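You operate a simulated robot arm through the tools that you are given. There is no shell and no other tool.

The job below is to be done with a simulated two-armed robot. You get a single attempt, and the scene is never put back.

JOB
Bring the air up to 4 bar: bowl valve shut, oiler cap shut, inlet on.
Fine: valve and cap are shut before the inlet goes on; then set the regulator by its gauge.

The check looks at the end state, three seconds after you hand in, the way a careful person would. Anything else that was tipped, shoved, dropped, spilled or broken makes it a failure. Lids that push on must go on centred and level and be pressed home; caps that screw on are set level and turned clockwise until they are tight.

ROBOT AND FRAMES
Two 7-joint arms with fingered hands on one trunk that stands fixed in place. Base frame: the origin is at the foot of the trunk, x ahead of it, y to its left, z up. Units: mm, rad, N and s.
The left shoulder is at [15, 174, 1168], the right one opposite. With the tool pointing down near the work surface each hand reaches from about 240 to 700 mm from the base axis, measured 20 degrees to its own side. Payload 3.8 kg a hand.
The tool frame of a hand sits at the grasp point between the pads (the TCP): z along the fingers, y along the line on which they close. The tips reach 26 mm beyond it. The gripper opens to 132 mm; its body begins 73 mm behind the TCP. The gripper is a hand of 3 fingers: y runs from the thumb to the fingers, the wrist lies at [0, 0, -224] in the tool frame, and closing takes about 1.5 s.
Orientation is told as [roll, pitch, yaw] about the base's x, y, z axes, in that order, counted from this pose: with the fingers straight down and closing along the base's y, the tool's x points along the base's -x, its y along +y and its z along -z.

CONTROLS
- The arms move only by the tool send_rows. It takes "left_plan", "right_plan" or both (then of equal length, played together; a hand with none holds still); each is a list of rows, each a list of 2 entries, a list of its own where there are three numbers: the shift along the base's x, y, z in units of 400 mm (1.0 is 400 mm), then the turn, a rotation vector about the base's x, y, z in units of 120 degrees (1.0 is 120 degrees). In form: [[[dx, dy, dz], [wx, wy, wz]], ...]. A call has 1 to 20 rows; each row is the pose to reach, as a shift and turn from the pose commanded when the call began. "left_jaw" and "right_jaw" are, for a hand that has rows, the finger opening in mm, from 0 to 132, set as the call begins (left out, the last holds). A call with a number of a shift or a turn outside -1 to 1 is refused whole. Each row takes 0.2 s and may step no farther than 50 mm and 0.15 rad from the row before; otherwise, or with a gripper value out of range, the whole call is refused. Where a pose cannot be reached the arm comes as near as it can. A force on the tool above 40 N (or 10 N above the force at the start of the call, whichever is more), or a blocked arm, ends the call early, and 0.2 s more pass. The fingers move at their own pace (about 108 mm/s each) and stop on an object; they squeeze with about 23 N. The grip force told is the motor's: it shows also when the fingers shut on nothing. Time passes only in rows, and 0.2 s behind the last, so rows that repeat a pose let the fingers close. It gives the time, the measured TCP pose, the force on the tool (base axes), the opening and the grip force at its end, in the units of the frame above (readings bear some noise), with the torque about the TCP (base axes, N m) and any sound that the robot's microphone picked up.
- Cameras (640 x 400 px; columns grow to the right, rows downward): "scene" is now at [177.3, 37.9, 1122.9]; the picture's right is [0.48, -0.88, 0.00], its down [0.26, 0.14, -0.95] and it looks along [0.84, 0.46, 0.30] (base axes); focal length 214 px, centre (320, 200). "left" rides on the left gripper at [-61, 3, -92] in its tool frame; the picture's right is [-0.05, -1.00, 0.00], its down [0.83, -0.04, -0.55] and it looks along [0.55, -0.03, 0.83] (tool axes); focal length 230 px, centre (320, 200). "right" rides on the right gripper at [62, 3, -92] in its tool frame; the picture's right is [-0.05, 1.00, 0.00], its down [-0.83, -0.04, -0.56] and it looks along [-0.55, -0.03, 0.83] (tool axes); focal length 230 px, centre (320, 200).
- snapshot(camera): a new picture of that camera. The clock stands still meanwhile.
- lift_body(by): moves the trunk up (or, below 0, down) by that many mm; the arms and the scene camera ride with it, the base frame stays. It gives what a move gives, with no picture.
- set_fingers(finger1, finger2, thumb_bend, hand): sets how far each is bent, from 0 (flat) to 1 (curled in); at 0.3 the hand is open as for a grip, at 0.7 the pads meet at the TCP. One left out holds its place. A second passes; each finger stops where it meets its share of the squeeze, and holds until it gets a number again. A gripper value or a shape takes the hand back. It gives what a move gives, with no picture; readings hold the bend of each and the force on the fingers (four entries, about 0 where the hand has none), thumb and palm.
- grasp_type(shape, hand): the hand has 3 fingers and takes this shape, open, in about a second: jaw (thumb against the fingers, like two jaws); tri (thumb and two fingers); tip (a fingertip pinch); poke (one finger out to press); point (the index stretched); flat (the hand flat); cup (the hand cupped); fist (a fist). The gripper value then closes the fingers along that shape, each until it touches; the sizes above hold for jaw. It gives what a move gives, with no picture.
- aim_head(pan, tilt): turns the head with the scene camera to pan (to the left, within 1.047 rad either way) and tilt (down, from -0.506 to 1.204), counted from straight ahead of the robot (the tilt from the chest, where the trunk bows). It gives what a move gives.
- probe_pixels(camera, pixels): for up to 12 pixels [column, row] of the newest picture of that camera ("zoom" is the newest enlarged one), the place [x, y, z] in the base frame of the surface seen there, good to about 2 mm. The clock stands still meanwhile.
- inspect(camera, box): a new picture of the part [left, top, right, bottom] of that camera's present view, enlarged. The clock stands still meanwhile.
- finish_job(): hands the job in; it is judged then, once.

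Open the grippers and draw the arms clear of the work before you hand the job in, unless the task says otherwise.

The tools are called after "Emit:" as a command line: name --argument value ..., lists and objects as JSON in quotes. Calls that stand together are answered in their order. send_rows: Moves the arms, as the interface text tells. Its arguments: {"type":"object","properties":{"left_plan":{"type":"array","items":{"type":"array"}},"left_jaw":{"type":"number"},"right_plan":{"type":"array","items":{"type":"array"}},"right_jaw":{"type":"number"}},"required":[]} The other tools are called the same way: lift_body (by) moves the trunk up or down; grasp_type (shape, hand) gives the hand a shape; set_fingers (finger1, finger2, thumb_bend, hand) moves the fingers one by one; aim_head (pan, tilt) turns the head that bears the scene camera; snapshot (camera) takes a picture; probe_pixels (camera, pixels) gives the place of the surface under pixels of a picture; inspect (camera, box) takes an enlarged picture of a part of a camera's view; finish_job () hands the job in.

At the start:

```text
time: 0.0
left_ee_pos: [277.9, 340.2, 1388.7]
left_tool_rot: [0.002, 0.0, -0.001]
left_contact_force: [1.5, -0.6, 0.6]
left_torque: [-0.01, -0.01, -0.01]
left_grip_width: 131.9
left_grasp_force: 0.1
left_shape: jaw
left_bend: [0.3, 0.3, 0.3]
left_finger forces: [0.1, 0.0, 0.1, 0.0, 0.1, 0.1]
right_ee_pos: [302.4, 26.4, 1350.4]
right_tool_rot: [0.001, 0.0, 0.0]
right_contact_force: [0.2, 0.2, 0.3]
right_torque: [0.0, -0.02, -0.01]
right_grip_width: 132.1
right_grasp_force: 0.0
right_shape: jaw
right_bend: [0.3, 0.3, 0.3]
right_finger forces: [0.0, 0.0, 0.0, 0.0, 0.0, 0.1]
trunk travel left (down, up): [-467.0, 14.0]
head pan, tilt (commanded): [0.504, -0.302]
```

scene: 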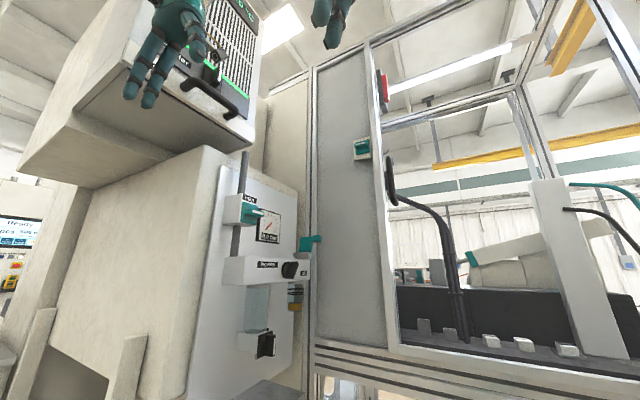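
right: 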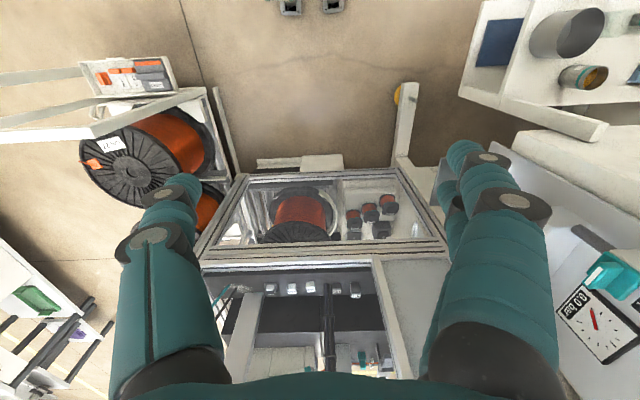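
left: 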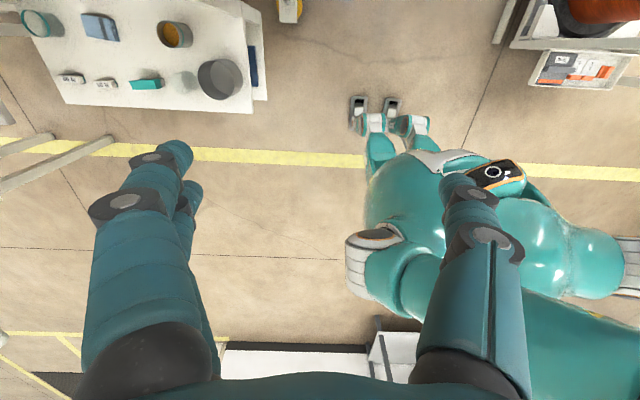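

The scene shows an air service unit on a panel around pixels (265,270), with a teal lever at (255,215), another teal item at (310,243), a regulator knob at (292,268) and a black valve at (265,345). I take an enlarged look at it.

Emit:
inspect --camera "scene" --box '[190, 140, 350, 390]'

Emit:
aim_head --pan 0.75 --tilt 0.1

Emit:
snapshot --camera "scene"

```text
1.60 times, centred on (270, 265) of scene
```

zoom: 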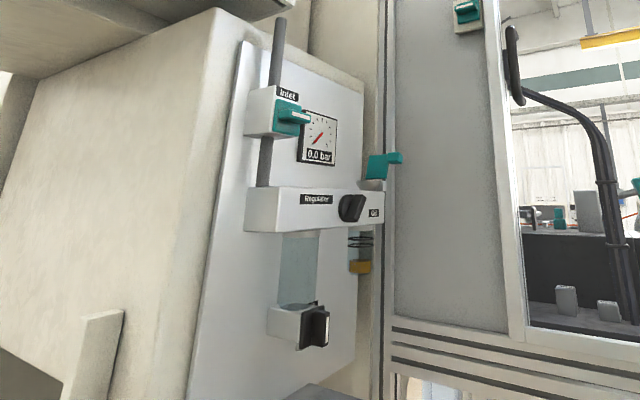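

```text
time: 0.9
left_ee_pos: [277.5, 342.1, 1388.2]
left_tool_rot: [0.003, -0.001, -0.001]
left_contact_force: [-0.1, -1.1, 0.1]
left_torque: [0.02, -0.01, -0.02]
left_grip_width: 132.0
left_grasp_force: 0.1
left_shape: jaw
left_bend: [0.3, 0.3, 0.3]
left_finger forces: [0.0, 0.0, 0.0, 0.0, 0.1, 0.0]
right_ee_pos: [302.9, 25.4, 1350.0]
right_tool_rot: [-0.002, 0.0, 0.001]
right_contact_force: [0.5, 0.2, 0.1]
right_torque: [-0.03, 0.0, 0.01]
right_grip_width: 131.8
right_grasp_force: 0.0
right_shape: jaw
right_bend: [0.3, 0.3, 0.3]
right_finger forces: [0.0, 0.1, 0.0, 0.0, 0.0, 0.0]
trunk travel left (down, up): [-467.0, 14.0]
head pan, tilt (commanded): [0.75, 0.099]
```

```text
taken
```

scene: 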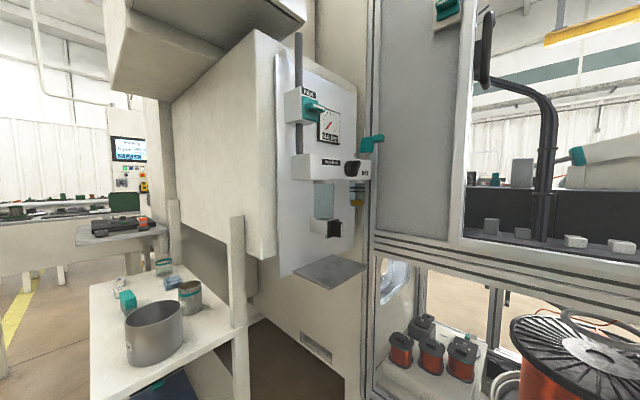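

The panel now lies around pixels (325,150). I enlarge it closely to identify each part.

Emit:
inspect --camera "scene" --box '[280, 80, 400, 155]'

Emit:
probe_pixels --camera "zoom" --pixels '[[100, 100], [200, 150], [260, 200], [300, 250], [420, 250], [480, 350]]'

Emit:
inspect --camera "scene" --box '[280, 140, 400, 215]'

Emit:
inspect --camera "scene" --box '[260, 200, 420, 300]'

```text
5.33 times, centred on (340, 118) of scene
```

zoom: 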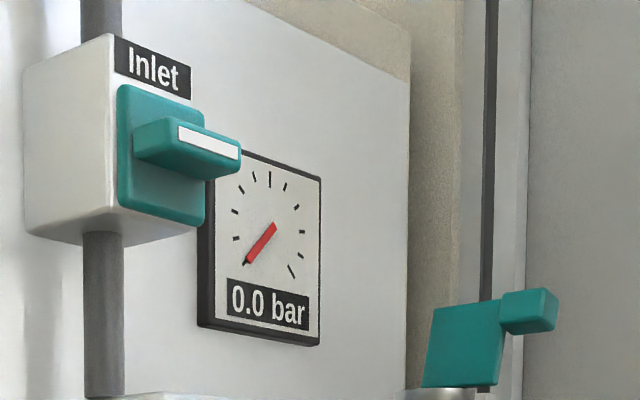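

```text
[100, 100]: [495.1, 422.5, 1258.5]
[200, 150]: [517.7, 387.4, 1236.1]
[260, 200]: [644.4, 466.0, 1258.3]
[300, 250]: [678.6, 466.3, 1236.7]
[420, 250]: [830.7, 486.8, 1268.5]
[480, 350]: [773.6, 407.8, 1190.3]
```

```text
5.33 times, centred on (340, 178) of scene
```

zoom: 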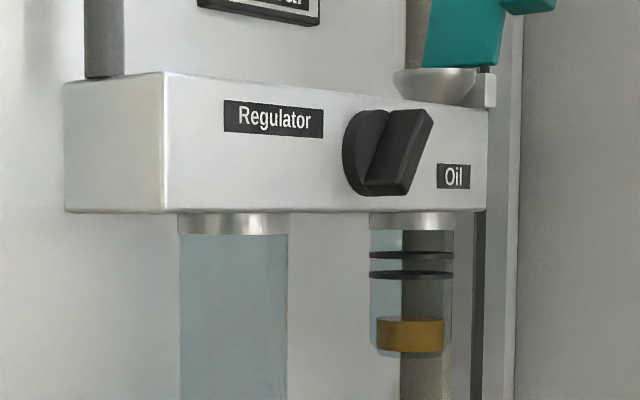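

```text
4.00 times, centred on (340, 250) of scene
```

zoom: 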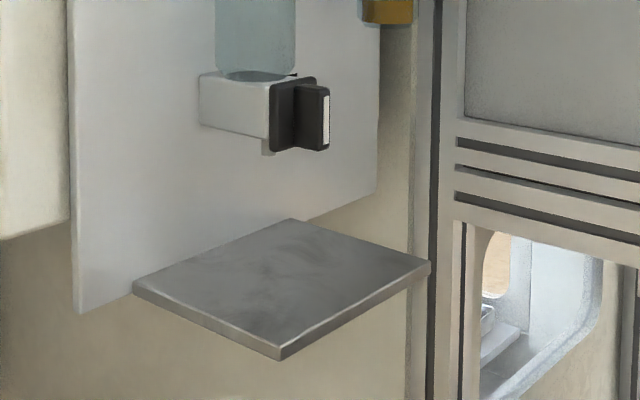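

Bowl drain valve (black handle, upright), oiler cap (teal, standing open over a cup), regulator knob and inlet handle are identified. Now I take close zooms and probe each of them.

Emit:
inspect --camera "scene" --box '[292, 85, 332, 110]'

Emit:
probe_pixels --camera "zoom" --pixels '[[150, 250], [300, 130], [300, 260], [340, 200], [420, 200], [460, 240], [530, 230], [560, 250], [480, 300], [330, 370], [80, 100], [250, 230]]'

Emit:
inspect --camera "scene" --box '[352, 130, 392, 155]'

Emit:
probe_pixels --camera "zoom" --pixels '[[100, 180], [200, 180], [100, 350], [250, 100], [310, 100], [350, 110], [200, 250], [150, 100], [300, 200], [200, 320], [150, 380], [330, 380]]'

Emit:
inspect --camera "scene" --box '[336, 155, 376, 180]'

Emit:
probe_pixels --camera "zoom" --pixels '[[100, 100], [150, 80], [180, 110], [200, 100], [230, 80], [260, 100], [210, 200], [180, 240], [230, 230], [120, 150], [300, 150], [300, 300]]'

Emit:
inspect --camera "scene" --box '[306, 213, 354, 243]'

Emit:
probe_pixels --camera "zoom" --pixels '[[100, 120], [160, 120], [200, 100], [240, 120], [270, 100], [300, 130], [320, 150], [240, 220], [290, 230], [320, 220], [180, 200], [200, 250]]'

```text
16.00 times, centred on (312, 98) of scene
```

zoom: 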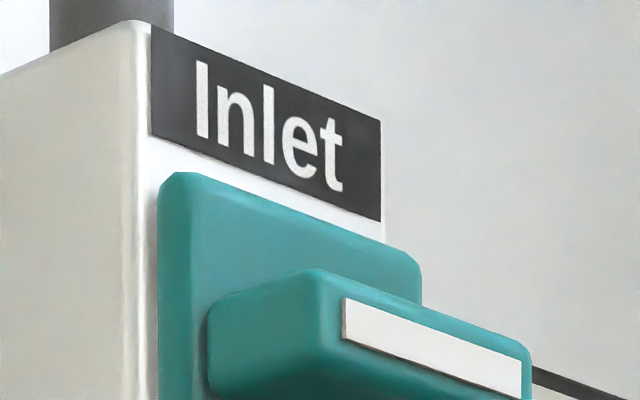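

```text
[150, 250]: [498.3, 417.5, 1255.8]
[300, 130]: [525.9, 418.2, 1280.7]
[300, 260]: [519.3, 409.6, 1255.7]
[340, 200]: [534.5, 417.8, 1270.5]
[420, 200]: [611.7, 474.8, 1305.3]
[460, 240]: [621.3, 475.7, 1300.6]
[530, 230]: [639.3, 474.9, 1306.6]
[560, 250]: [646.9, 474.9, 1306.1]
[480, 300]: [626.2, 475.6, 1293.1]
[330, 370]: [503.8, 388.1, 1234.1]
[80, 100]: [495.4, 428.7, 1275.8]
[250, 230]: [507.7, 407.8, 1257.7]
```

```text
16.00 times, centred on (372, 142) of scene
```

zoom: 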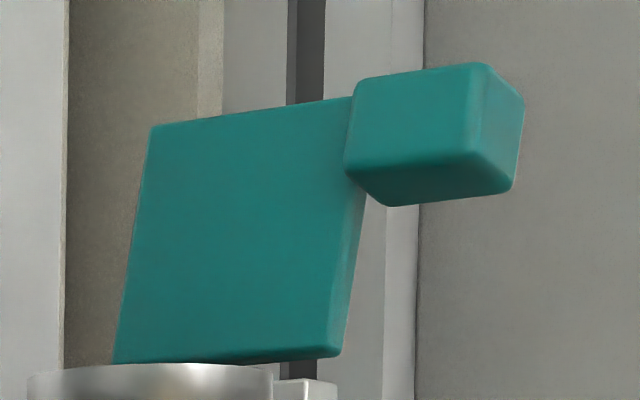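

```text
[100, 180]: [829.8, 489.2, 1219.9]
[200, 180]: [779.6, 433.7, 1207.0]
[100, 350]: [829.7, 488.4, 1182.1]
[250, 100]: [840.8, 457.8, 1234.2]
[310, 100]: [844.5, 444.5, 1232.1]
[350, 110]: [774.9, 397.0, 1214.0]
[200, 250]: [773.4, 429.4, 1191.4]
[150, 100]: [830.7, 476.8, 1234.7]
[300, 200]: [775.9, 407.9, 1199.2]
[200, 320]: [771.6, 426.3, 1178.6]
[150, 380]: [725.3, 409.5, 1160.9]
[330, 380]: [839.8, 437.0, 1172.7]
```

```text
16.00 times, centred on (356, 168) of scene
```

zoom: 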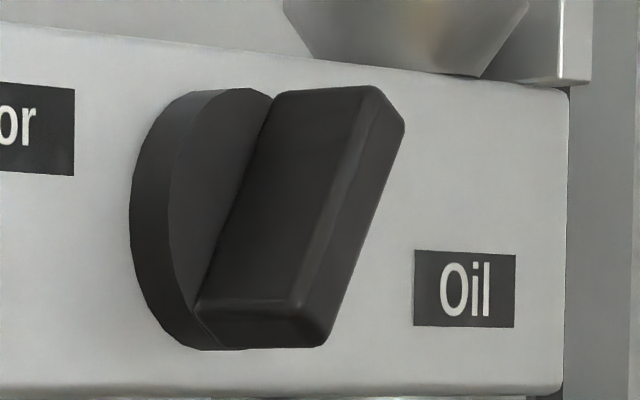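

```text
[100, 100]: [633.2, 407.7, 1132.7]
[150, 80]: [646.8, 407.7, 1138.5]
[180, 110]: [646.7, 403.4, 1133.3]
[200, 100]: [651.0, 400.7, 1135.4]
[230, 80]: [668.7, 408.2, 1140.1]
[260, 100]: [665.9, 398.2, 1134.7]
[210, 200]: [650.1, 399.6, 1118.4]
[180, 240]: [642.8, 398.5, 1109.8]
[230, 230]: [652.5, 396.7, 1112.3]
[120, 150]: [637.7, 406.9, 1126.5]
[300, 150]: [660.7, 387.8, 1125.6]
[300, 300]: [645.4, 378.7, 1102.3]
```

```text
13.33 times, centred on (330, 228) of scene
```

zoom: 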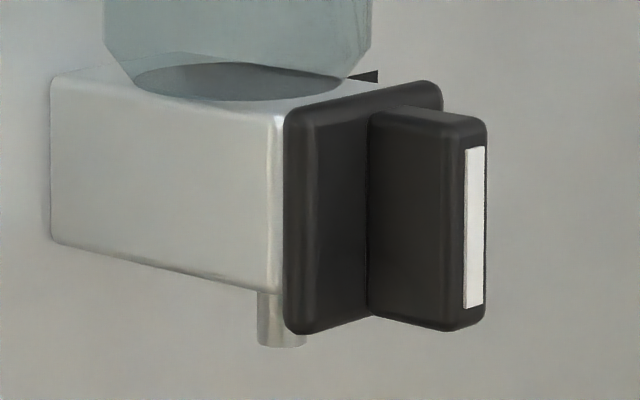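

```text
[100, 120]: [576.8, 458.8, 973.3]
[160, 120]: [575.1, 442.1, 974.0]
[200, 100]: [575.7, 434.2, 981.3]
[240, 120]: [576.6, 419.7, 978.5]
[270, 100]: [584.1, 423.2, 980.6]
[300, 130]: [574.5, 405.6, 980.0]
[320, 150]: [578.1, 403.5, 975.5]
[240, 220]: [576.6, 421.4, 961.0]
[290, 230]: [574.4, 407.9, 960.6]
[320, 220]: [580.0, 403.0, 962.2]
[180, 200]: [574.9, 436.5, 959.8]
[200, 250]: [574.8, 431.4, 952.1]
```

The panel faces −y with handles protruding to about y≈385; the cap plate stands at x≈775. I probe the surroundings (cabinet wall, cap tab, hinge, shelf tray) for clearance.

Emit:
snapshot --camera "scene"

Emit:
probe_pixels --camera "scene" --pixels '[[377, 140], [385, 140], [400, 140], [420, 140], [450, 140], [463, 140], [330, 270], [300, 270], [340, 285], [240, 150], [270, 60], [320, 20]]'

Emit:
inspect --camera "scene" --box '[352, 130, 392, 155]'

Emit:
probe_pixels --camera "zoom" --pixels '[[370, 90], [460, 90], [460, 140], [500, 120], [400, 190], [480, 180], [160, 140], [345, 110], [330, 340], [130, 355], [310, 390], [100, 385]]'

Emit:
inspect --camera "scene" --box '[352, 148, 384, 168]'

Emit:
probe_pixels --camera "zoom" --pixels '[[60, 100], [150, 100], [200, 100], [280, 90], [100, 150], [200, 180], [330, 100], [370, 110], [330, 180], [150, 60], [250, 60], [330, 60]]'

```text
taken
```

scene: 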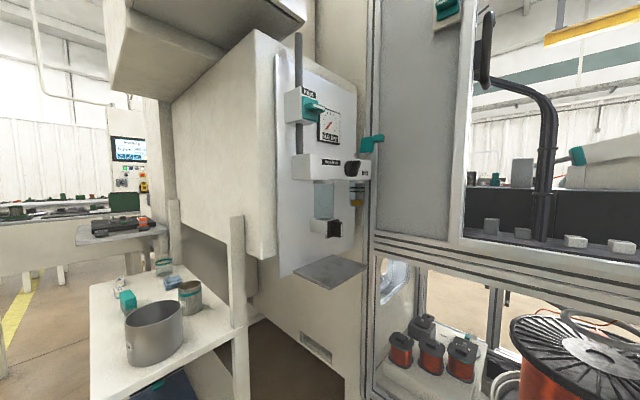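

```text
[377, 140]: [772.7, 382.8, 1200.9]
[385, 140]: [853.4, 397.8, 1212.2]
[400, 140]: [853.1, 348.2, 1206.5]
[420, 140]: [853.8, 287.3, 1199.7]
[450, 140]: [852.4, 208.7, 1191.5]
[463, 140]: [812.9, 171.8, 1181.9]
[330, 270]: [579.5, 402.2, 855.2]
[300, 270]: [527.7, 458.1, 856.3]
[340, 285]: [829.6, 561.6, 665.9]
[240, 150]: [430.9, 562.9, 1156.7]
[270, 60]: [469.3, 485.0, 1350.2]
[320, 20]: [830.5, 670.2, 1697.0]
```

```text
16.00 times, centred on (372, 142) of scene
```

zoom: 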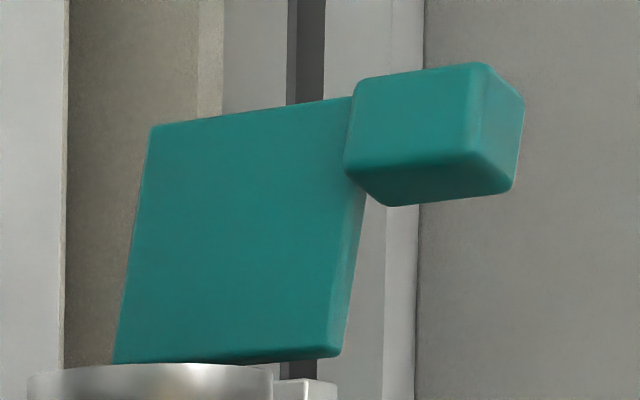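

```text
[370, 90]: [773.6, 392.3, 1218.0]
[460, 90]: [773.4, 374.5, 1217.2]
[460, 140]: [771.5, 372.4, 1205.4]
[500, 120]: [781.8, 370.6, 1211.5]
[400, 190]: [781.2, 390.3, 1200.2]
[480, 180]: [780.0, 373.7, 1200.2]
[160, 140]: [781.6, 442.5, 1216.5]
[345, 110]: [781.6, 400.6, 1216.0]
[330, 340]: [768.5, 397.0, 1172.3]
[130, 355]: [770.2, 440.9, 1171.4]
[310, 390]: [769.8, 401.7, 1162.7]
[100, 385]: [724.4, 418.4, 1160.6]
```

```text
16.00 times, centred on (368, 158) of scene
```

zoom: 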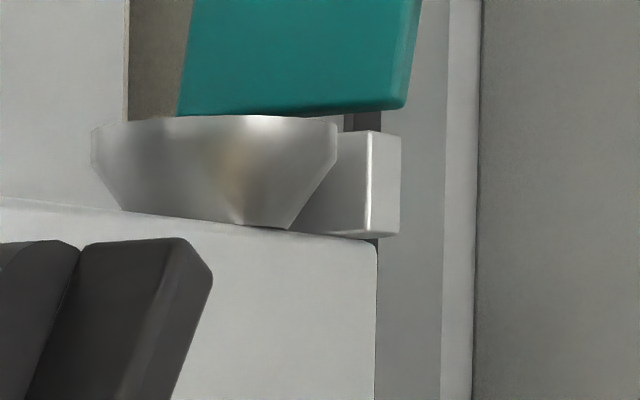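

```text
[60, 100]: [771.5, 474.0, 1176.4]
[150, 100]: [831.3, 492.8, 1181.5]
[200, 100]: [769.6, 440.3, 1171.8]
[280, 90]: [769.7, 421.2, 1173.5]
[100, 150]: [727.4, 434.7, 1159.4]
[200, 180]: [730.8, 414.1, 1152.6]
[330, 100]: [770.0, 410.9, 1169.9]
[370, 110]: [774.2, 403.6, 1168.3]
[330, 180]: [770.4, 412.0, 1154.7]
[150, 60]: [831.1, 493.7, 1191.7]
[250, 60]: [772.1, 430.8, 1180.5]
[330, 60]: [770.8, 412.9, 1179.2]
```

The wall beside the cap is at x≈853, the tab spans x≈772–790, y≈370–395, z≈1200–1218, and the plate leans back about 16°. Before moving, I look up for the overhead box near the left hand and probe it.

Emit:
aim_head --pan 0.9 --tilt -0.35

Emit:
snapshot --camera "scene"

Emit:
probe_pixels --camera "scene" --pixels '[[130, 180], [220, 170], [330, 130], [250, 100], [300, 90], [340, 60], [370, 100], [250, 250], [330, 200], [350, 160], [100, 250], [200, 320]]'

```text
time: 1.8
left_ee_pos: [276.5, 340.7, 1388.3]
left_tool_rot: [0.003, -0.001, -0.001]
left_contact_force: [-0.4, 0.3, -0.5]
left_torque: [0.01, -0.01, 0.0]
left_grip_width: 132.0
left_grasp_force: 0.0
left_shape: jaw
left_bend: [0.3, 0.3, 0.3]
left_finger forces: [0.1, 0.1, 0.0, 0.0, 0.0, 0.0]
right_ee_pos: [302.5, 27.6, 1349.4]
right_tool_rot: [0.0, -0.001, 0.002]
right_contact_force: [0.7, -0.5, 0.1]
right_torque: [0.0, 0.02, -0.01]
right_grip_width: 131.8
right_grasp_force: 0.2
right_shape: jaw
right_bend: [0.3, 0.3, 0.3]
right_finger forces: [0.0, 0.0, 0.0, 0.0, 0.0, 0.1]
trunk travel left (down, up): [-467.0, 14.0]
head pan, tilt (commanded): [0.901, -0.351]
```

```text
taken
```

scene: 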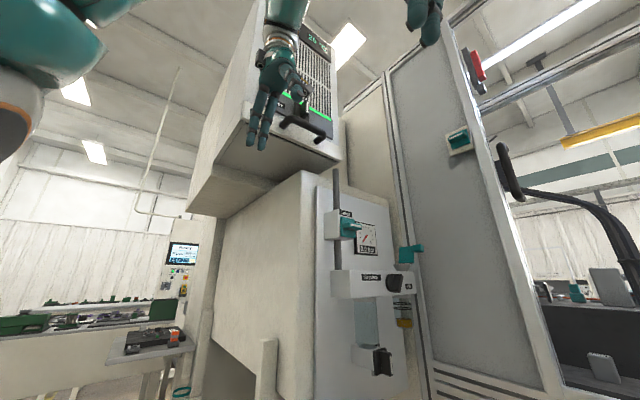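

```text
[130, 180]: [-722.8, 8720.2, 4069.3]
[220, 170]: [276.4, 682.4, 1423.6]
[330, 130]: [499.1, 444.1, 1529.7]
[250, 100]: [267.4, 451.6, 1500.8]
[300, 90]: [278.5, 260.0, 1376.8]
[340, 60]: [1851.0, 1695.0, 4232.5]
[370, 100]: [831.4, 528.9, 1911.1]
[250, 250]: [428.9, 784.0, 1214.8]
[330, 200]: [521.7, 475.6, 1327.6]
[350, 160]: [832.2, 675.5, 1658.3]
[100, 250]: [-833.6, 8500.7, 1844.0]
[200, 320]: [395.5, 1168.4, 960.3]
```

The overhead box's front is at y≈445 and its bottom z≈1420, so the left hand can come down clear of it. I first draw the right hand aside to y≈−240 to make room.

Emit:
send_rows --right_plan '[[[0, -0.11, 0], [0, 0, 0]], [[0, -0.22, 0], [0, 0, 0]], [[0, -0.33, 0], [0, 0, 0]], [[0, -0.44, 0], [0, 0, 0]], [[0, -0.55, 0], [0, 0, 0]], [[0, -0.66, 0], [0, 0, 0]]]'

```text
time: 3.2
left_ee_pos: [276.4, 339.4, 1388.6]
left_tool_rot: [0.004, -0.004, 0.0]
left_contact_force: [-0.1, -0.6, -0.3]
left_torque: [0.02, 0.01, -0.02]
left_grip_width: 131.7
left_grasp_force: 0.2
left_shape: jaw
left_bend: [0.3, 0.3, 0.3]
left_finger forces: [0.0, 0.0, 0.0, 0.0, 0.0, 0.0]
right_ee_pos: [303.3, -240.2, 1350.3]
right_tool_rot: [0.003, 0.002, 0.001]
right_contact_force: [-1.1, -0.1, -0.3]
right_torque: [-0.01, 0.01, 0.03]
right_grip_width: 131.8
right_grasp_force: 0.2
right_shape: jaw
right_bend: [0.3, 0.3, 0.3]
right_finger forces: [0.0, 0.1, 0.0, 0.1, 0.1, 0.0]
trunk travel left (down, up): [-467.0, 14.0]
head pan, tilt (commanded): [0.901, -0.351]
```

The right hand is clear. I swing the left hand to point at the panel (tool along +y) at about (600, 200, 1150), well in front of the handles.

Emit:
send_rows --left_plan '[[[0.0575, -0.025, -0.0427], [0.0536, 0, 0]], [[0.115, -0.05, -0.0854], [0.1071, 0, 0]], [[0.1725, -0.075, -0.128], [0.1607, 0, 0]], [[0.23, -0.1, -0.1707], [0.2143, 0, 0]], [[0.2875, -0.125, -0.2134], [0.2679, 0, 0]], [[0.345, -0.15, -0.2561], [0.3214, 0, 0]], [[0.4025, -0.175, -0.2988], [0.375, 0, 0]], [[0.46, -0.2, -0.3414], [0.4286, 0, 0]], [[0.5175, -0.225, -0.3841], [0.4821, 0, 0]], [[0.575, -0.25, -0.4268], [0.5357, 0, 0]], [[0.6325, -0.275, -0.4695], [0.5893, 0, 0]], [[0.69, -0.3, -0.5121], [0.6429, 0, 0]], [[0.7475, -0.325, -0.5548], [0.6964, 0, 0]], [[0.805, -0.35, -0.5975], [0.75, 0, 0]]]'

Emit:
snapshot --camera "left"

Emit:
snapshot --camera "scene"

```text
time: 6.2
left_ee_pos: [598.0, 201.7, 1149.3]
left_tool_rot: [1.574, -0.002, -0.001]
left_contact_force: [0.3, -0.4, 0.2]
left_torque: [0.0, -0.04, -0.01]
left_grip_width: 131.9
left_grasp_force: 0.0
left_shape: jaw
left_bend: [0.3, 0.3, 0.3]
left_finger forces: [0.0, 0.0, 0.0, 0.1, 0.1, 0.0]
right_ee_pos: [304.3, -238.6, 1352.2]
right_tool_rot: [0.0, 0.0, 0.001]
right_contact_force: [-0.5, -0.4, -0.1]
right_torque: [0.0, 0.0, 0.02]
right_grip_width: 131.7
right_grasp_force: 0.0
right_shape: jaw
right_bend: [0.3, 0.3, 0.3]
right_finger forces: [0.1, 0.1, 0.0, 0.1, 0.0, 0.1]
trunk travel left (down, up): [-467.0, 14.0]
head pan, tilt (commanded): [0.901, -0.351]
```

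```text
taken
```

left: 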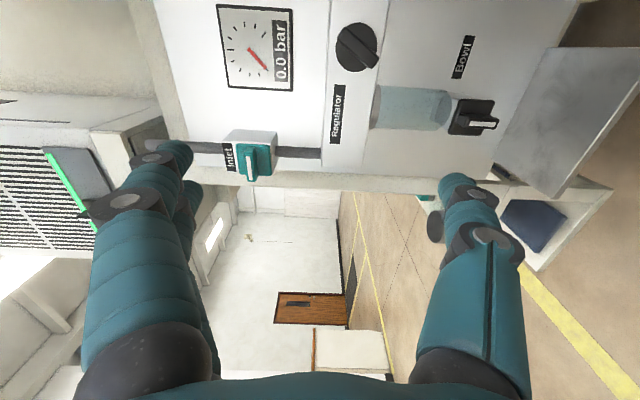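

```text
taken
```

scene: 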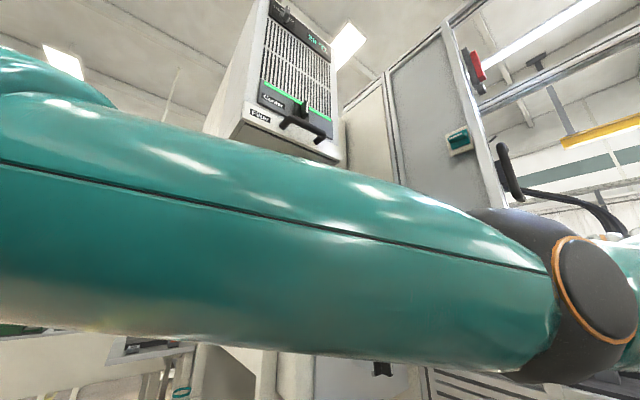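

The left arm reached the pose; its camera shows the panel: gauge (255,45), regulator (355,45), inlet (255,160), bowl valve (475,118) and a "Bowl" label. I enlarge those.

Emit:
inspect --camera "left" --box '[420, 80, 516, 140]'

Emit:
probe_pixels --camera "zoom" --pixels '[[200, 250], [280, 150], [470, 150], [280, 330], [350, 320], [450, 280], [520, 280], [400, 180], [260, 100], [300, 60], [420, 250], [420, 310]]'

Emit:
inspect --camera "left" --box '[200, 120, 296, 180]'

Emit:
inspect --camera "left" --box '[204, 0, 396, 120]'

```text
6.67 times, centred on (468, 110) of left
```

zoom: 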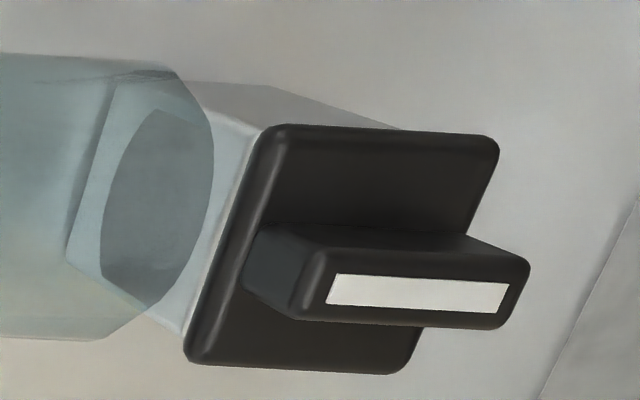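

```text
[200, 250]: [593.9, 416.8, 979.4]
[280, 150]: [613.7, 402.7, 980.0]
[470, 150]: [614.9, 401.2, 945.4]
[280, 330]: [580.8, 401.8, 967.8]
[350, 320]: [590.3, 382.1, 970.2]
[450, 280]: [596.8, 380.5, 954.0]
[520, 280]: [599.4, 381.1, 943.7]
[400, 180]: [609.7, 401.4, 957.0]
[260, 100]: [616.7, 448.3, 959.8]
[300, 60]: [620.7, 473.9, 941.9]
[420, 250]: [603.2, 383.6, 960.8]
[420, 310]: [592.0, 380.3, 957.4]
```

```text
6.67 times, centred on (248, 150) of left
```

zoom: 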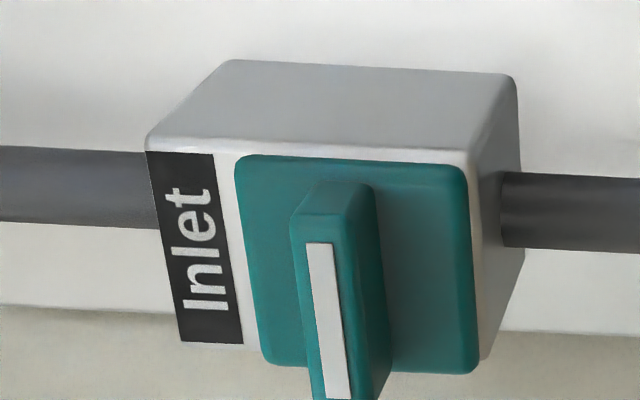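

```text
3.33 times, centred on (300, 60) of left
```

zoom: 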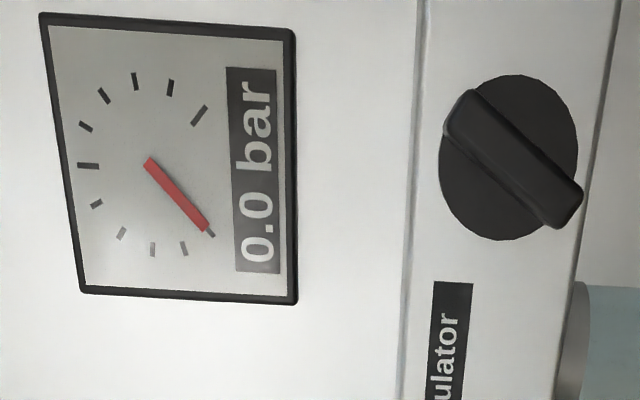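

The bowl valve handle is a vertical bar at x≈590–603, z≈943–978, protruding y≈402→380, centred on its plate at (597, 961); the bowl drain is vertical, so upright means open. I turn the left hand 90° so it closes along x and come before the valve at y≈280 with a small opening to check the fingers.

Emit:
send_rows --left_plan '[[[0, 0.0167, -0.0394], [0, -0.0625, 0]], [[0, 0.0333, -0.0788], [0, -0.125, 0]], [[0, 0.05, -0.1181], [0, -0.1875, 0]], [[0, 0.0667, -0.1575], [0, -0.25, 0]], [[0, 0.0833, -0.1969], [0, -0.3125, 0]], [[0, 0.1, -0.2363], [0, -0.375, 0]], [[0, 0.1167, -0.2756], [0, -0.4375, 0]], [[0, 0.1333, -0.315], [0, -0.5, 0]], [[0, 0.15, -0.3544], [0, -0.5625, 0]], [[0, 0.1667, -0.3938], [0, -0.625, 0]], [[0, 0.1833, -0.4331], [0, -0.6875, 0]], [[0, 0.2, -0.4725], [0, -0.75, 0]]]' --left_jaw 50

Emit:
snapshot --camera "left"

Emit:
snapshot --camera "scene"

```text
time: 8.8
left_ee_pos: [567.8, 288.4, 954.9]
left_tool_rot: [1.627, -1.441, -0.074]
left_contact_force: [0.5, -0.5, 0.2]
left_torque: [0.0, 0.02, 0.01]
left_grip_width: 50.4
left_grasp_force: 0.1
left_shape: jaw
left_bend: [0.73, 0.73, 0.7]
left_finger forces: [0.1, 0.0, 0.1, 0.0, 0.0, 0.1]
left hand out of reach, approached as far as the arm can: row 11, 12
right_ee_pos: [305.0, -237.3, 1351.4]
right_tool_rot: [0.001, 0.0, 0.001]
right_contact_force: [0.2, 0.3, -0.9]
right_torque: [0.0, -0.02, -0.03]
right_grip_width: 132.2
right_grasp_force: 0.1
right_shape: jaw
right_bend: [0.3, 0.3, 0.3]
right_finger forces: [0.0, 0.1, 0.0, 0.0, 0.1, 0.1]
trunk travel left (down, up): [-467.0, 14.0]
head pan, tilt (commanded): [0.901, -0.351]
```

```text
taken
```

left: 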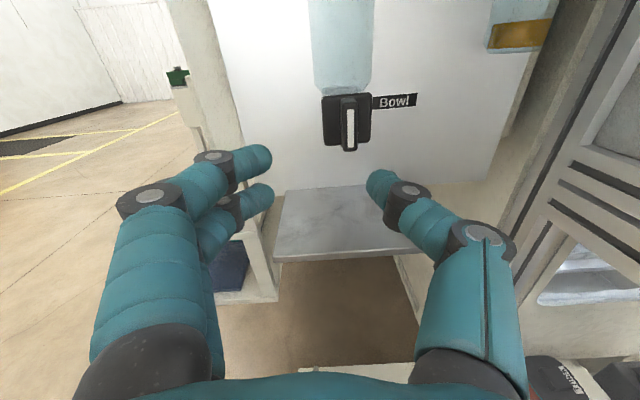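

```text
taken
```

scene: 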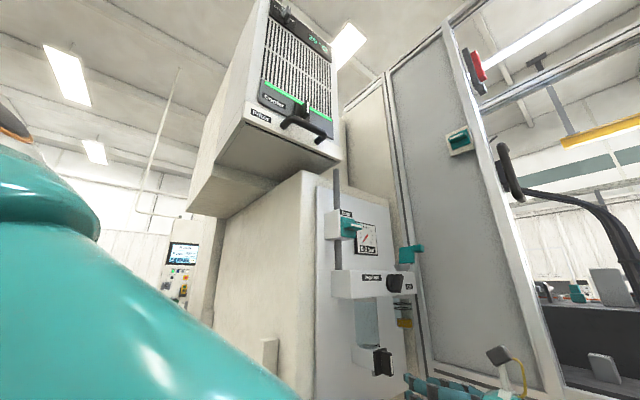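

The hand stopped short (row 11–12 out of reach, roll −1.44 of −1.57), probably at a wrist limit, while the valve is visible at (348,120) with its label "Bowl". I rotate back to the neutral roll and step back to y≈240, then I'll try the opposite roll.

Emit:
send_rows --left_plan '[[[0, -0.0083, 0], [0, 0.0625, 0]], [[0, -0.0167, 0], [0, 0.125, 0]], [[0, -0.025, 0], [0, 0.1875, 0]], [[0, -0.0333, 0], [0, 0.25, 0]], [[0, -0.0417, 0], [0, 0.3125, 0]], [[0, -0.05, 0], [0, 0.375, 0]], [[0, -0.0583, 0], [0, 0.4375, 0]], [[0, -0.0667, 0], [0, 0.5, 0]], [[0, -0.075, 0], [0, 0.5625, 0]], [[0, -0.0833, 0], [0, 0.625, 0]], [[0, -0.0917, 0], [0, 0.6875, 0]], [[0, -0.1, 0], [0, 0.75, 0]]]'

Emit:
send_rows --left_plan '[[[0, 0, 0], [0, 0.0625, 0]], [[0, 0, 0], [0, 0.125, 0]], [[0, 0, 0], [0, 0.1875, 0]], [[0, 0, 0], [0, 0.25, 0]], [[0, 0, 0], [0, 0.3125, 0]], [[0, 0, 0], [0, 0.375, 0]], [[0, 0, 0], [0, 0.4375, 0]], [[0, 0, 0], [0, 0.5, 0]], [[0, 0, 0], [0, 0.5625, 0]], [[0, 0, 0], [0, 0.625, 0]], [[0, 0, 0], [0, 0.6875, 0]], [[0, 0, 0], [0, 0.75, 0]]]'

Emit:
snapshot --camera "left"

```text
time: 11.4
left_ee_pos: [570.5, 246.7, 955.6]
left_tool_rot: [1.554, 0.133, -0.008]
left_contact_force: [-0.5, 0.6, 0.1]
left_torque: [-0.01, 0.01, 0.02]
left_grip_width: 50.5
left_grasp_force: 0.1
left_shape: jaw
left_bend: [0.73, 0.73, 0.7]
left_finger forces: [0.0, 0.0, 0.0, 0.0, 0.0, 0.0]
right_ee_pos: [305.3, -237.9, 1351.2]
right_tool_rot: [0.0, -0.001, 0.001]
right_contact_force: [-0.1, 0.7, -0.3]
right_torque: [0.01, 0.0, -0.01]
right_grip_width: 132.0
right_grasp_force: 0.2
right_shape: jaw
right_bend: [0.3, 0.3, 0.3]
right_finger forces: [0.0, 0.0, 0.1, 0.1, 0.0, 0.0]
trunk travel left (down, up): [-467.0, 14.0]
head pan, tilt (commanded): [0.901, -0.351]
```

```text
time: 14.0
left_ee_pos: [569.3, 246.8, 955.0]
left_tool_rot: [-1.514, 1.438, -3.068]
left_contact_force: [0.1, -0.2, 0.2]
left_torque: [-0.02, 0.02, -0.02]
left_grip_width: 50.7
left_grasp_force: 0.1
left_shape: jaw
left_bend: [0.73, 0.73, 0.7]
left_finger forces: [0.0, 0.0, 0.0, 0.1, 0.1, 0.0]
right_ee_pos: [305.6, -237.3, 1350.3]
right_tool_rot: [0.002, 0.001, -0.001]
right_contact_force: [0.3, -0.9, -0.2]
right_torque: [-0.01, -0.03, 0.03]
right_grip_width: 131.9
right_grasp_force: 0.0
right_shape: jaw
right_bend: [0.3, 0.3, 0.3]
right_finger forces: [0.1, 0.0, 0.0, 0.1, 0.0, 0.1]
trunk travel left (down, up): [-467.0, 14.0]
head pan, tilt (commanded): [0.901, -0.351]
```

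```text
taken
```

left: 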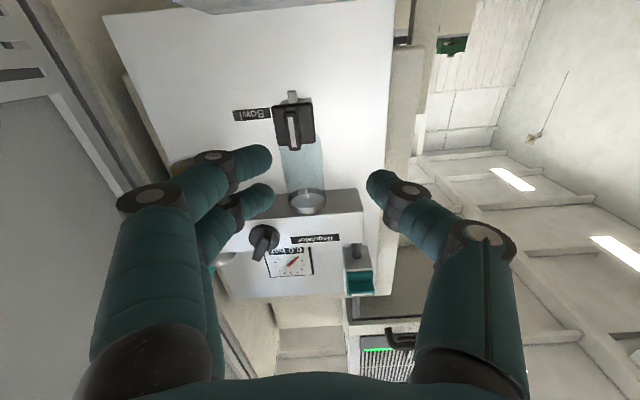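

The opposite roll reached past +90° without a limit, so the left wrist's roll range is about −82…+97° here. I test the range at greater relative height by returning to neutral while rising to z≈1130, then rolling to −90°.

Emit:
send_rows --left_plan '[[[0.005, 0, 0.03], [0, -0.065, 0]], [[0.01, 0, 0.06], [0, -0.13, 0]], [[0.015, 0, 0.09], [0, -0.195, 0]], [[0.02, 0, 0.12], [0, -0.26, 0]], [[0.025, 0, 0.15], [0, -0.325, 0]], [[0.03, 0, 0.18], [0, -0.39, 0]], [[0.035, 0, 0.21], [0, -0.455, 0]], [[0.04, 0, 0.24], [0, -0.52, 0]], [[0.045, 0, 0.27], [0, -0.585, 0]], [[0.05, 0, 0.3], [0, -0.65, 0]], [[0.055, 0, 0.33], [0, -0.715, 0]], [[0.06, 0, 0.36], [0, -0.78, 0]], [[0.065, 0, 0.39], [0, -0.81, 0]], [[0.07, 0, 0.42], [0, -0.81, 0]]]'

Emit:
send_rows --left_plan '[[[0, 0, 0], [0, -0.0625, 0]], [[0, 0, 0], [0, -0.125, 0]], [[0, 0, 0], [0, -0.1875, 0]], [[0, 0, 0], [0, -0.25, 0]], [[0, 0, 0], [0, -0.3125, 0]], [[0, 0, 0], [0, -0.375, 0]], [[0, 0, 0], [0, -0.4375, 0]], [[0, 0, 0], [0, -0.5, 0]], [[0, 0, 0], [0, -0.5625, 0]], [[0, 0, 0], [0, -0.625, 0]], [[0, 0, 0], [0, -0.6875, 0]], [[0, 0, 0], [0, -0.75, 0]], [[0, 0, 0], [0, -0.8, 0]], [[0, 0, 0], [0, -0.86, 0]]]'

Emit:
snapshot --camera "left"

```text
time: 17.0
left_ee_pos: [597.2, 244.7, 1124.1]
left_tool_rot: [1.554, 0.004, -0.01]
left_contact_force: [-0.2, -0.1, 0.3]
left_torque: [-0.01, -0.01, 0.0]
left_grip_width: 50.5
left_grasp_force: 0.0
left_shape: jaw
left_bend: [0.73, 0.73, 0.7]
left_finger forces: [0.0, 0.0, 0.0, 0.1, 0.0, 0.0]
right_ee_pos: [304.3, -237.4, 1350.8]
right_tool_rot: [-0.001, -0.002, -0.001]
right_contact_force: [-0.1, 0.4, -0.2]
right_torque: [-0.04, 0.0, 0.01]
right_grip_width: 132.0
right_grasp_force: 0.0
right_shape: jaw
right_bend: [0.3, 0.3, 0.3]
right_finger forces: [0.1, 0.0, 0.1, 0.0, 0.1, 0.0]
trunk travel left (down, up): [-467.0, 14.0]
head pan, tilt (commanded): [0.901, -0.351]
```

```text
time: 20.0
left_ee_pos: [599.1, 247.4, 1122.8]
left_tool_rot: [-1.645, -1.404, -3.084]
left_contact_force: [0.5, 0.1, 0.5]
left_torque: [0.0, 0.01, -0.02]
left_grip_width: 50.3
left_grasp_force: 0.0
left_shape: jaw
left_bend: [0.73, 0.73, 0.7]
left_finger forces: [0.0, 0.1, 0.0, 0.1, 0.0, 0.1]
left hand out of reach, approached as far as the arm can: row 14
right_ee_pos: [305.4, -236.8, 1351.8]
right_tool_rot: [0.0, -0.002, 0.0]
right_contact_force: [-0.3, 0.5, 0.4]
right_torque: [0.0, 0.06, 0.02]
right_grip_width: 131.8
right_grasp_force: 0.0
right_shape: jaw
right_bend: [0.3, 0.3, 0.3]
right_finger forces: [0.0, 0.0, 0.1, 0.0, 0.1, 0.1]
trunk travel left (down, up): [-467.0, 14.0]
head pan, tilt (commanded): [0.901, -0.351]
```

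```text
taken
```

left: 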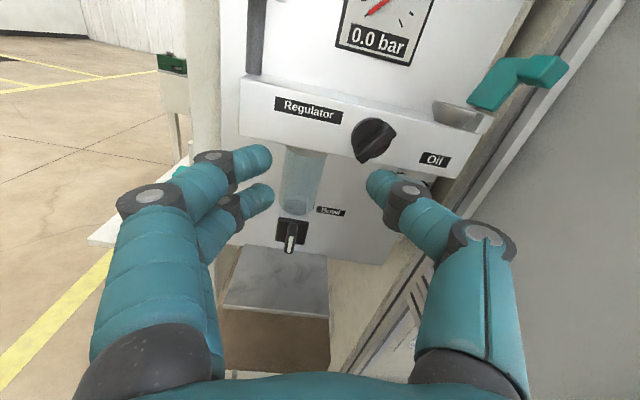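

At this relative height the roll reaches −99°, so lowering the trunk about 165 mm will give the range for the bowl valve. I use this good view first to enlarge the cap and regulator.

Emit:
inspect --camera "left" --box '[420, 40, 580, 140]'

Emit:
probe_pixels --camera "zoom" --pixels '[[220, 230], [300, 150], [350, 100], [420, 150], [470, 100], [560, 130], [520, 160], [590, 100], [100, 300], [200, 310], [270, 280], [150, 330]]'

Emit:
inspect --camera "left" --box '[330, 100, 426, 160]'

Emit:
probe_pixels --camera "zoom" --pixels '[[150, 200], [330, 130], [250, 230], [200, 310], [180, 370], [240, 380], [330, 280], [420, 220], [430, 170], [380, 200], [300, 250], [270, 330]]'

```text
4.00 times, centred on (500, 90) of left
```

zoom: 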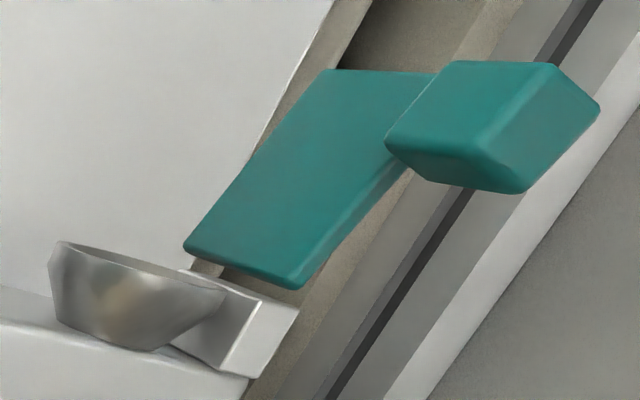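

```text
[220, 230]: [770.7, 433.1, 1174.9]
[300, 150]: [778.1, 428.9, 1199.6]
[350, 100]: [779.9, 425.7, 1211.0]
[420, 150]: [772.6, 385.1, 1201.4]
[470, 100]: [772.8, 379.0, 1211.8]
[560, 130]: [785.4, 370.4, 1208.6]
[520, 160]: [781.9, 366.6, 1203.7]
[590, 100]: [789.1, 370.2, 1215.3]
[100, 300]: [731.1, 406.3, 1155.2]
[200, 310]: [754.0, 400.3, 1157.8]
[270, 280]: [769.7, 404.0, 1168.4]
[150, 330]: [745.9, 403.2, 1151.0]
```

```text
6.67 times, centred on (378, 130) of left
```

zoom: 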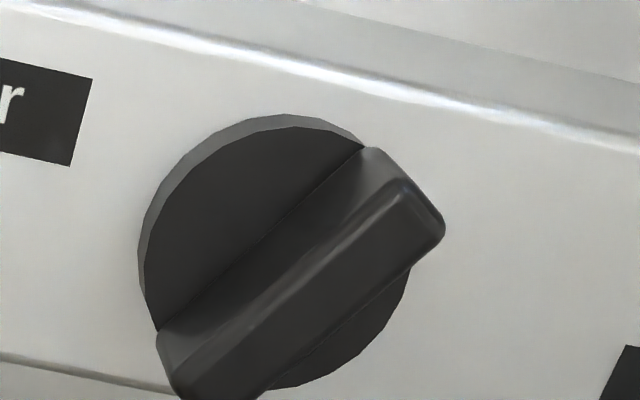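

```text
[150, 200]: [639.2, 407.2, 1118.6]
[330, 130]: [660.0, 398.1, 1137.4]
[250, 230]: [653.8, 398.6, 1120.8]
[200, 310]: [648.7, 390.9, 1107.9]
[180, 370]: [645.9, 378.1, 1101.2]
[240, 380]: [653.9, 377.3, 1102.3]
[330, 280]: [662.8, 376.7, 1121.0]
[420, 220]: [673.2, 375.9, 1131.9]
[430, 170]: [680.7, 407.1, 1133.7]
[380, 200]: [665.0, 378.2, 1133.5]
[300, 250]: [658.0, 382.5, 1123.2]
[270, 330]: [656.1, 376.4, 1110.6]
```

Regulator bar: centre about (659, y 376–398, 1118), leaning about 30° clockwise from vertical. Now I lower the trunk 165 mm with the hand clear of the panel (fingertips at y≈270).

Emit:
lift_body --by -165

Emit:
snapshot --camera "left"

Emit:
snapshot --camera "scene"

```text
time: 21.9
left_ee_pos: [598.1, 247.6, 959.7]
left_tool_rot: [-1.646, -1.406, -3.082]
left_contact_force: [0.1, -1.4, -0.1]
left_torque: [0.01, -0.03, 0.02]
left_grip_width: 50.2
left_grasp_force: 0.2
left_shape: jaw
left_bend: [0.73, 0.73, 0.7]
left_finger forces: [0.0, 0.1, 0.1, 0.0, 0.0, 0.0]
right_ee_pos: [390.9, -238.1, 1083.5]
right_tool_rot: [0.001, 0.306, -0.001]
right_contact_force: [0.6, -0.1, -0.5]
right_torque: [0.0, -0.01, 0.01]
right_grip_width: 131.8
right_grasp_force: 0.1
right_shape: jaw
right_bend: [0.3, 0.3, 0.3]
right_finger forces: [0.1, 0.0, 0.0, 0.0, 0.0, 0.0]
trunk travel left (down, up): [-302.0, 179.0]
head pan, tilt (commanded): [0.901, -0.351]
```

```text
taken
```

left: 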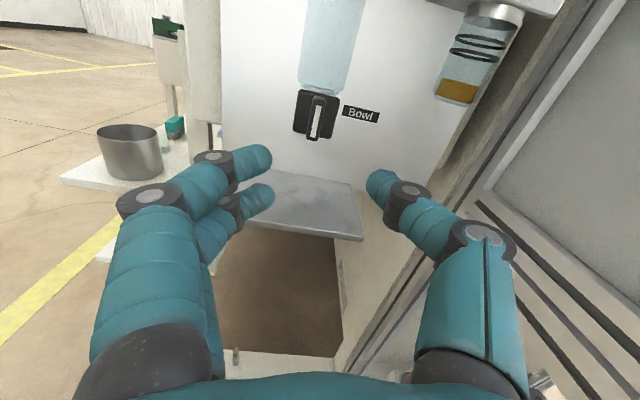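

```text
taken
```

scene: 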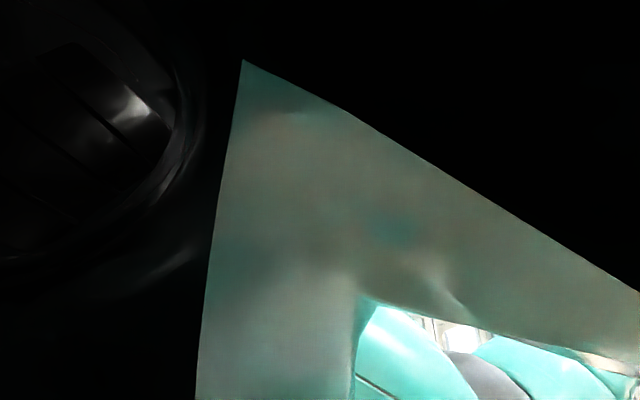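

The trunk bows as it lowers (the right hand pitched 0.31), and the scene camera is now blocked by the left arm. I look around with the head turned to make sure the right hand and arms are clear.

Emit:
aim_head --pan -0.2 --tilt 0.1

Emit:
snapshot --camera "scene"

Emit:
snapshot --camera "right"

```text
time: 23.2
left_ee_pos: [597.1, 247.5, 957.5]
left_tool_rot: [-1.644, -1.41, -3.085]
left_contact_force: [-0.6, 0.1, 0.8]
left_torque: [-0.03, -0.02, 0.0]
left_grip_width: 50.1
left_grasp_force: 0.1
left_shape: jaw
left_bend: [0.73, 0.73, 0.7]
left_finger forces: [0.1, 0.0, 0.0, 0.0, 0.1, 0.1]
right_ee_pos: [389.8, -237.0, 1083.7]
right_tool_rot: [0.001, 0.308, 0.001]
right_contact_force: [0.7, 0.4, 0.3]
right_torque: [-0.02, 0.01, 0.01]
right_grip_width: 131.7
right_grasp_force: 0.3
right_shape: jaw
right_bend: [0.3, 0.3, 0.3]
right_finger forces: [0.1, 0.0, 0.0, 0.1, 0.0, 0.1]
trunk travel left (down, up): [-302.0, 179.0]
head pan, tilt (commanded): [-0.201, 0.099]
```

```text
taken
```

scene: 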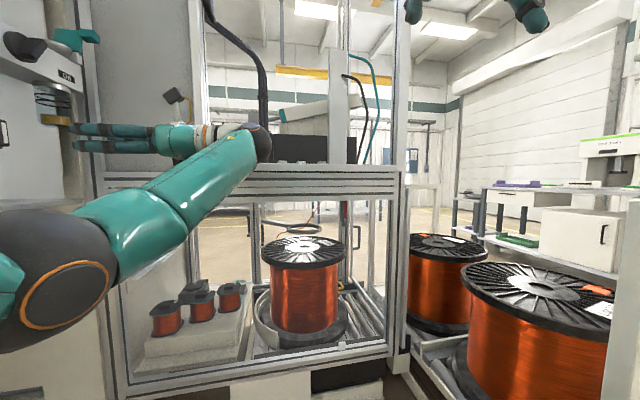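

```text
taken
```

right: 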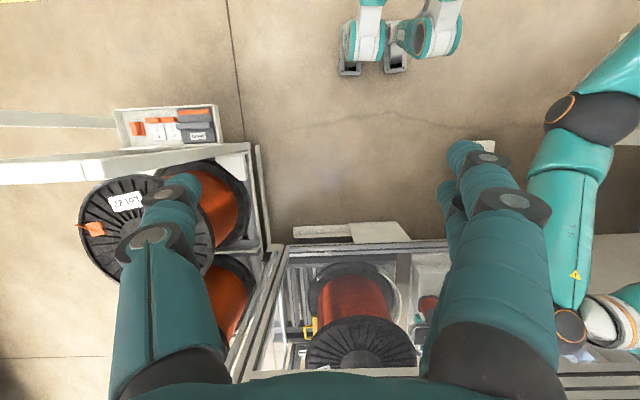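

Nothing is near the right hand and the left forearm is clear of the cabinet. I straighten the roll by +9.5° and advance the left hand to y≈335 in front of the bowl handle, then look.

Emit:
send_rows --left_plan '[[[0, 0.05, 0.003], [0, 0.02, 0]], [[0, 0.1, 0.005], [0, 0.04, 0]], [[0, 0.15, 0.008], [0, 0.06, 0]], [[0, 0.2, 0.008], [0, 0.079, 0]], [[0, 0.22, 0.008], [0, 0.079, 0]]]'

Emit:
snapshot --camera "left"

```text
time: 24.4
left_ee_pos: [596.4, 335.2, 962.2]
left_tool_rot: [2.774, -1.559, -1.219]
left_contact_force: [-0.4, -0.8, 0.8]
left_torque: [0.03, 0.0, 0.02]
left_grip_width: 50.0
left_grasp_force: 0.1
left_shape: jaw
left_bend: [0.73, 0.73, 0.7]
left_finger forces: [0.1, 0.0, 0.0, 0.0, 0.0, 0.0]
right_ee_pos: [389.9, -237.3, 1084.5]
right_tool_rot: [0.0, 0.308, 0.0]
right_contact_force: [0.3, -0.5, -0.9]
right_torque: [0.03, 0.0, -0.04]
right_grip_width: 131.8
right_grasp_force: 0.0
right_shape: jaw
right_bend: [0.3, 0.3, 0.3]
right_finger forces: [0.1, 0.1, 0.0, 0.0, 0.0, 0.1]
trunk travel left (down, up): [-302.0, 179.0]
head pan, tilt (commanded): [-0.201, 0.099]
```

```text
taken
```

left: 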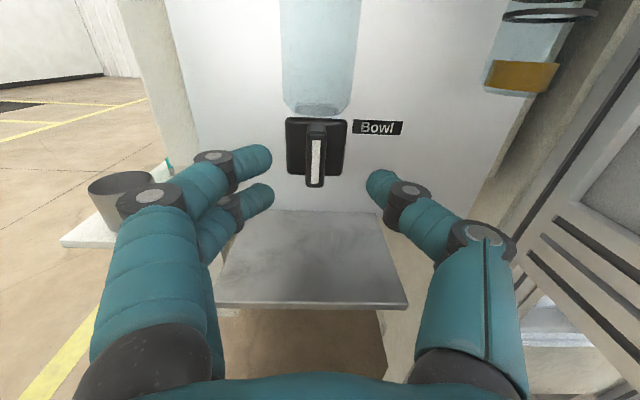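

The handle (316,155) sits centred between the fingertips (265,178) and thumb tip (380,185). I advance 34 mm so the tips straddle the bar just short of the plate.

Emit:
send_rows --left_plan '[[[0.0, 0.03, 0], [0, 0, 0]], [[0.0, 0.06, 0], [0, 0, 0]], [[0.0, 0.085, 0], [0, 0, 0]], [[0.0, 0.085, 0], [0, 0, 0]]]'

Emit:
snapshot --camera "left"

```text
time: 25.4
left_ee_pos: [597.0, 369.9, 961.7]
left_tool_rot: [2.794, -1.561, -1.241]
left_contact_force: [0.0, 0.4, 0.8]
left_torque: [0.02, -0.01, 0.03]
left_grip_width: 50.3
left_grasp_force: 0.0
left_shape: jaw
left_bend: [0.73, 0.73, 0.7]
left_finger forces: [0.0, 0.0, 0.0, 0.0, 0.1, 0.0]
right_ee_pos: [389.7, -237.6, 1083.4]
right_tool_rot: [0.0, 0.307, 0.001]
right_contact_force: [0.0, -0.3, 0.5]
right_torque: [-0.04, -0.02, -0.02]
right_grip_width: 131.8
right_grasp_force: 0.1
right_shape: jaw
right_bend: [0.3, 0.3, 0.3]
right_finger forces: [0.0, 0.0, 0.1, 0.0, 0.0, 0.0]
trunk travel left (down, up): [-302.0, 179.0]
head pan, tilt (commanded): [-0.201, 0.099]
```

```text
taken
```

left: 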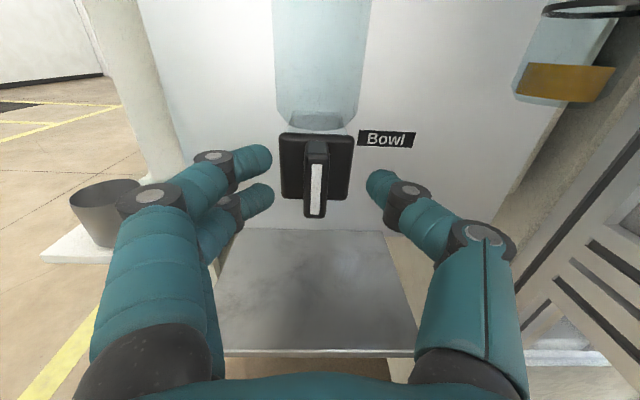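

Tips straddle the handle (316,180) evenly. I close the fingers on the bar.

Emit:
send_rows --left_plan '[[[0, 0, 0], [0, 0, 0]], [[0, 0, 0], [0, 0, 0]], [[0, 0, 0], [0, 0, 0]], [[0, 0, 0], [0, 0, 0]], [[0, 0, 0], [0, 0, 0]], [[0, 0, 0], [0, 0, 0]]]' --left_jaw 6

Emit:
snapshot --camera "left"

```text
time: 26.8
left_ee_pos: [595.9, 370.1, 962.5]
left_tool_rot: [2.868, -1.562, -1.317]
left_contact_force: [-4.4, -1.4, -0.4]
left_torque: [-0.03, 0.0, 0.07]
left_grip_width: 7.5
left_grasp_force: 0.0
left_shape: jaw
left_bend: [0.7, 0.7, 0.7]
left_finger forces: [2.4, 2.7, 0.0, 0.1, 0.6, 0.1]
right_ee_pos: [389.9, -237.9, 1083.6]
right_tool_rot: [0.0, 0.307, -0.001]
right_contact_force: [0.3, -0.6, 0.7]
right_torque: [0.0, 0.0, 0.02]
right_grip_width: 131.8
right_grasp_force: 0.2
right_shape: jaw
right_bend: [0.3, 0.3, 0.3]
right_finger forces: [0.0, 0.0, 0.0, 0.1, 0.0, 0.0]
trunk travel left (down, up): [-302.0, 179.0]
head pan, tilt (commanded): [-0.201, 0.099]
```

```text
taken
```

left: 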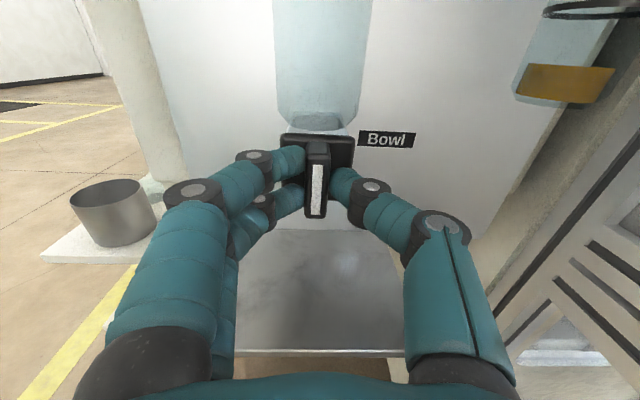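

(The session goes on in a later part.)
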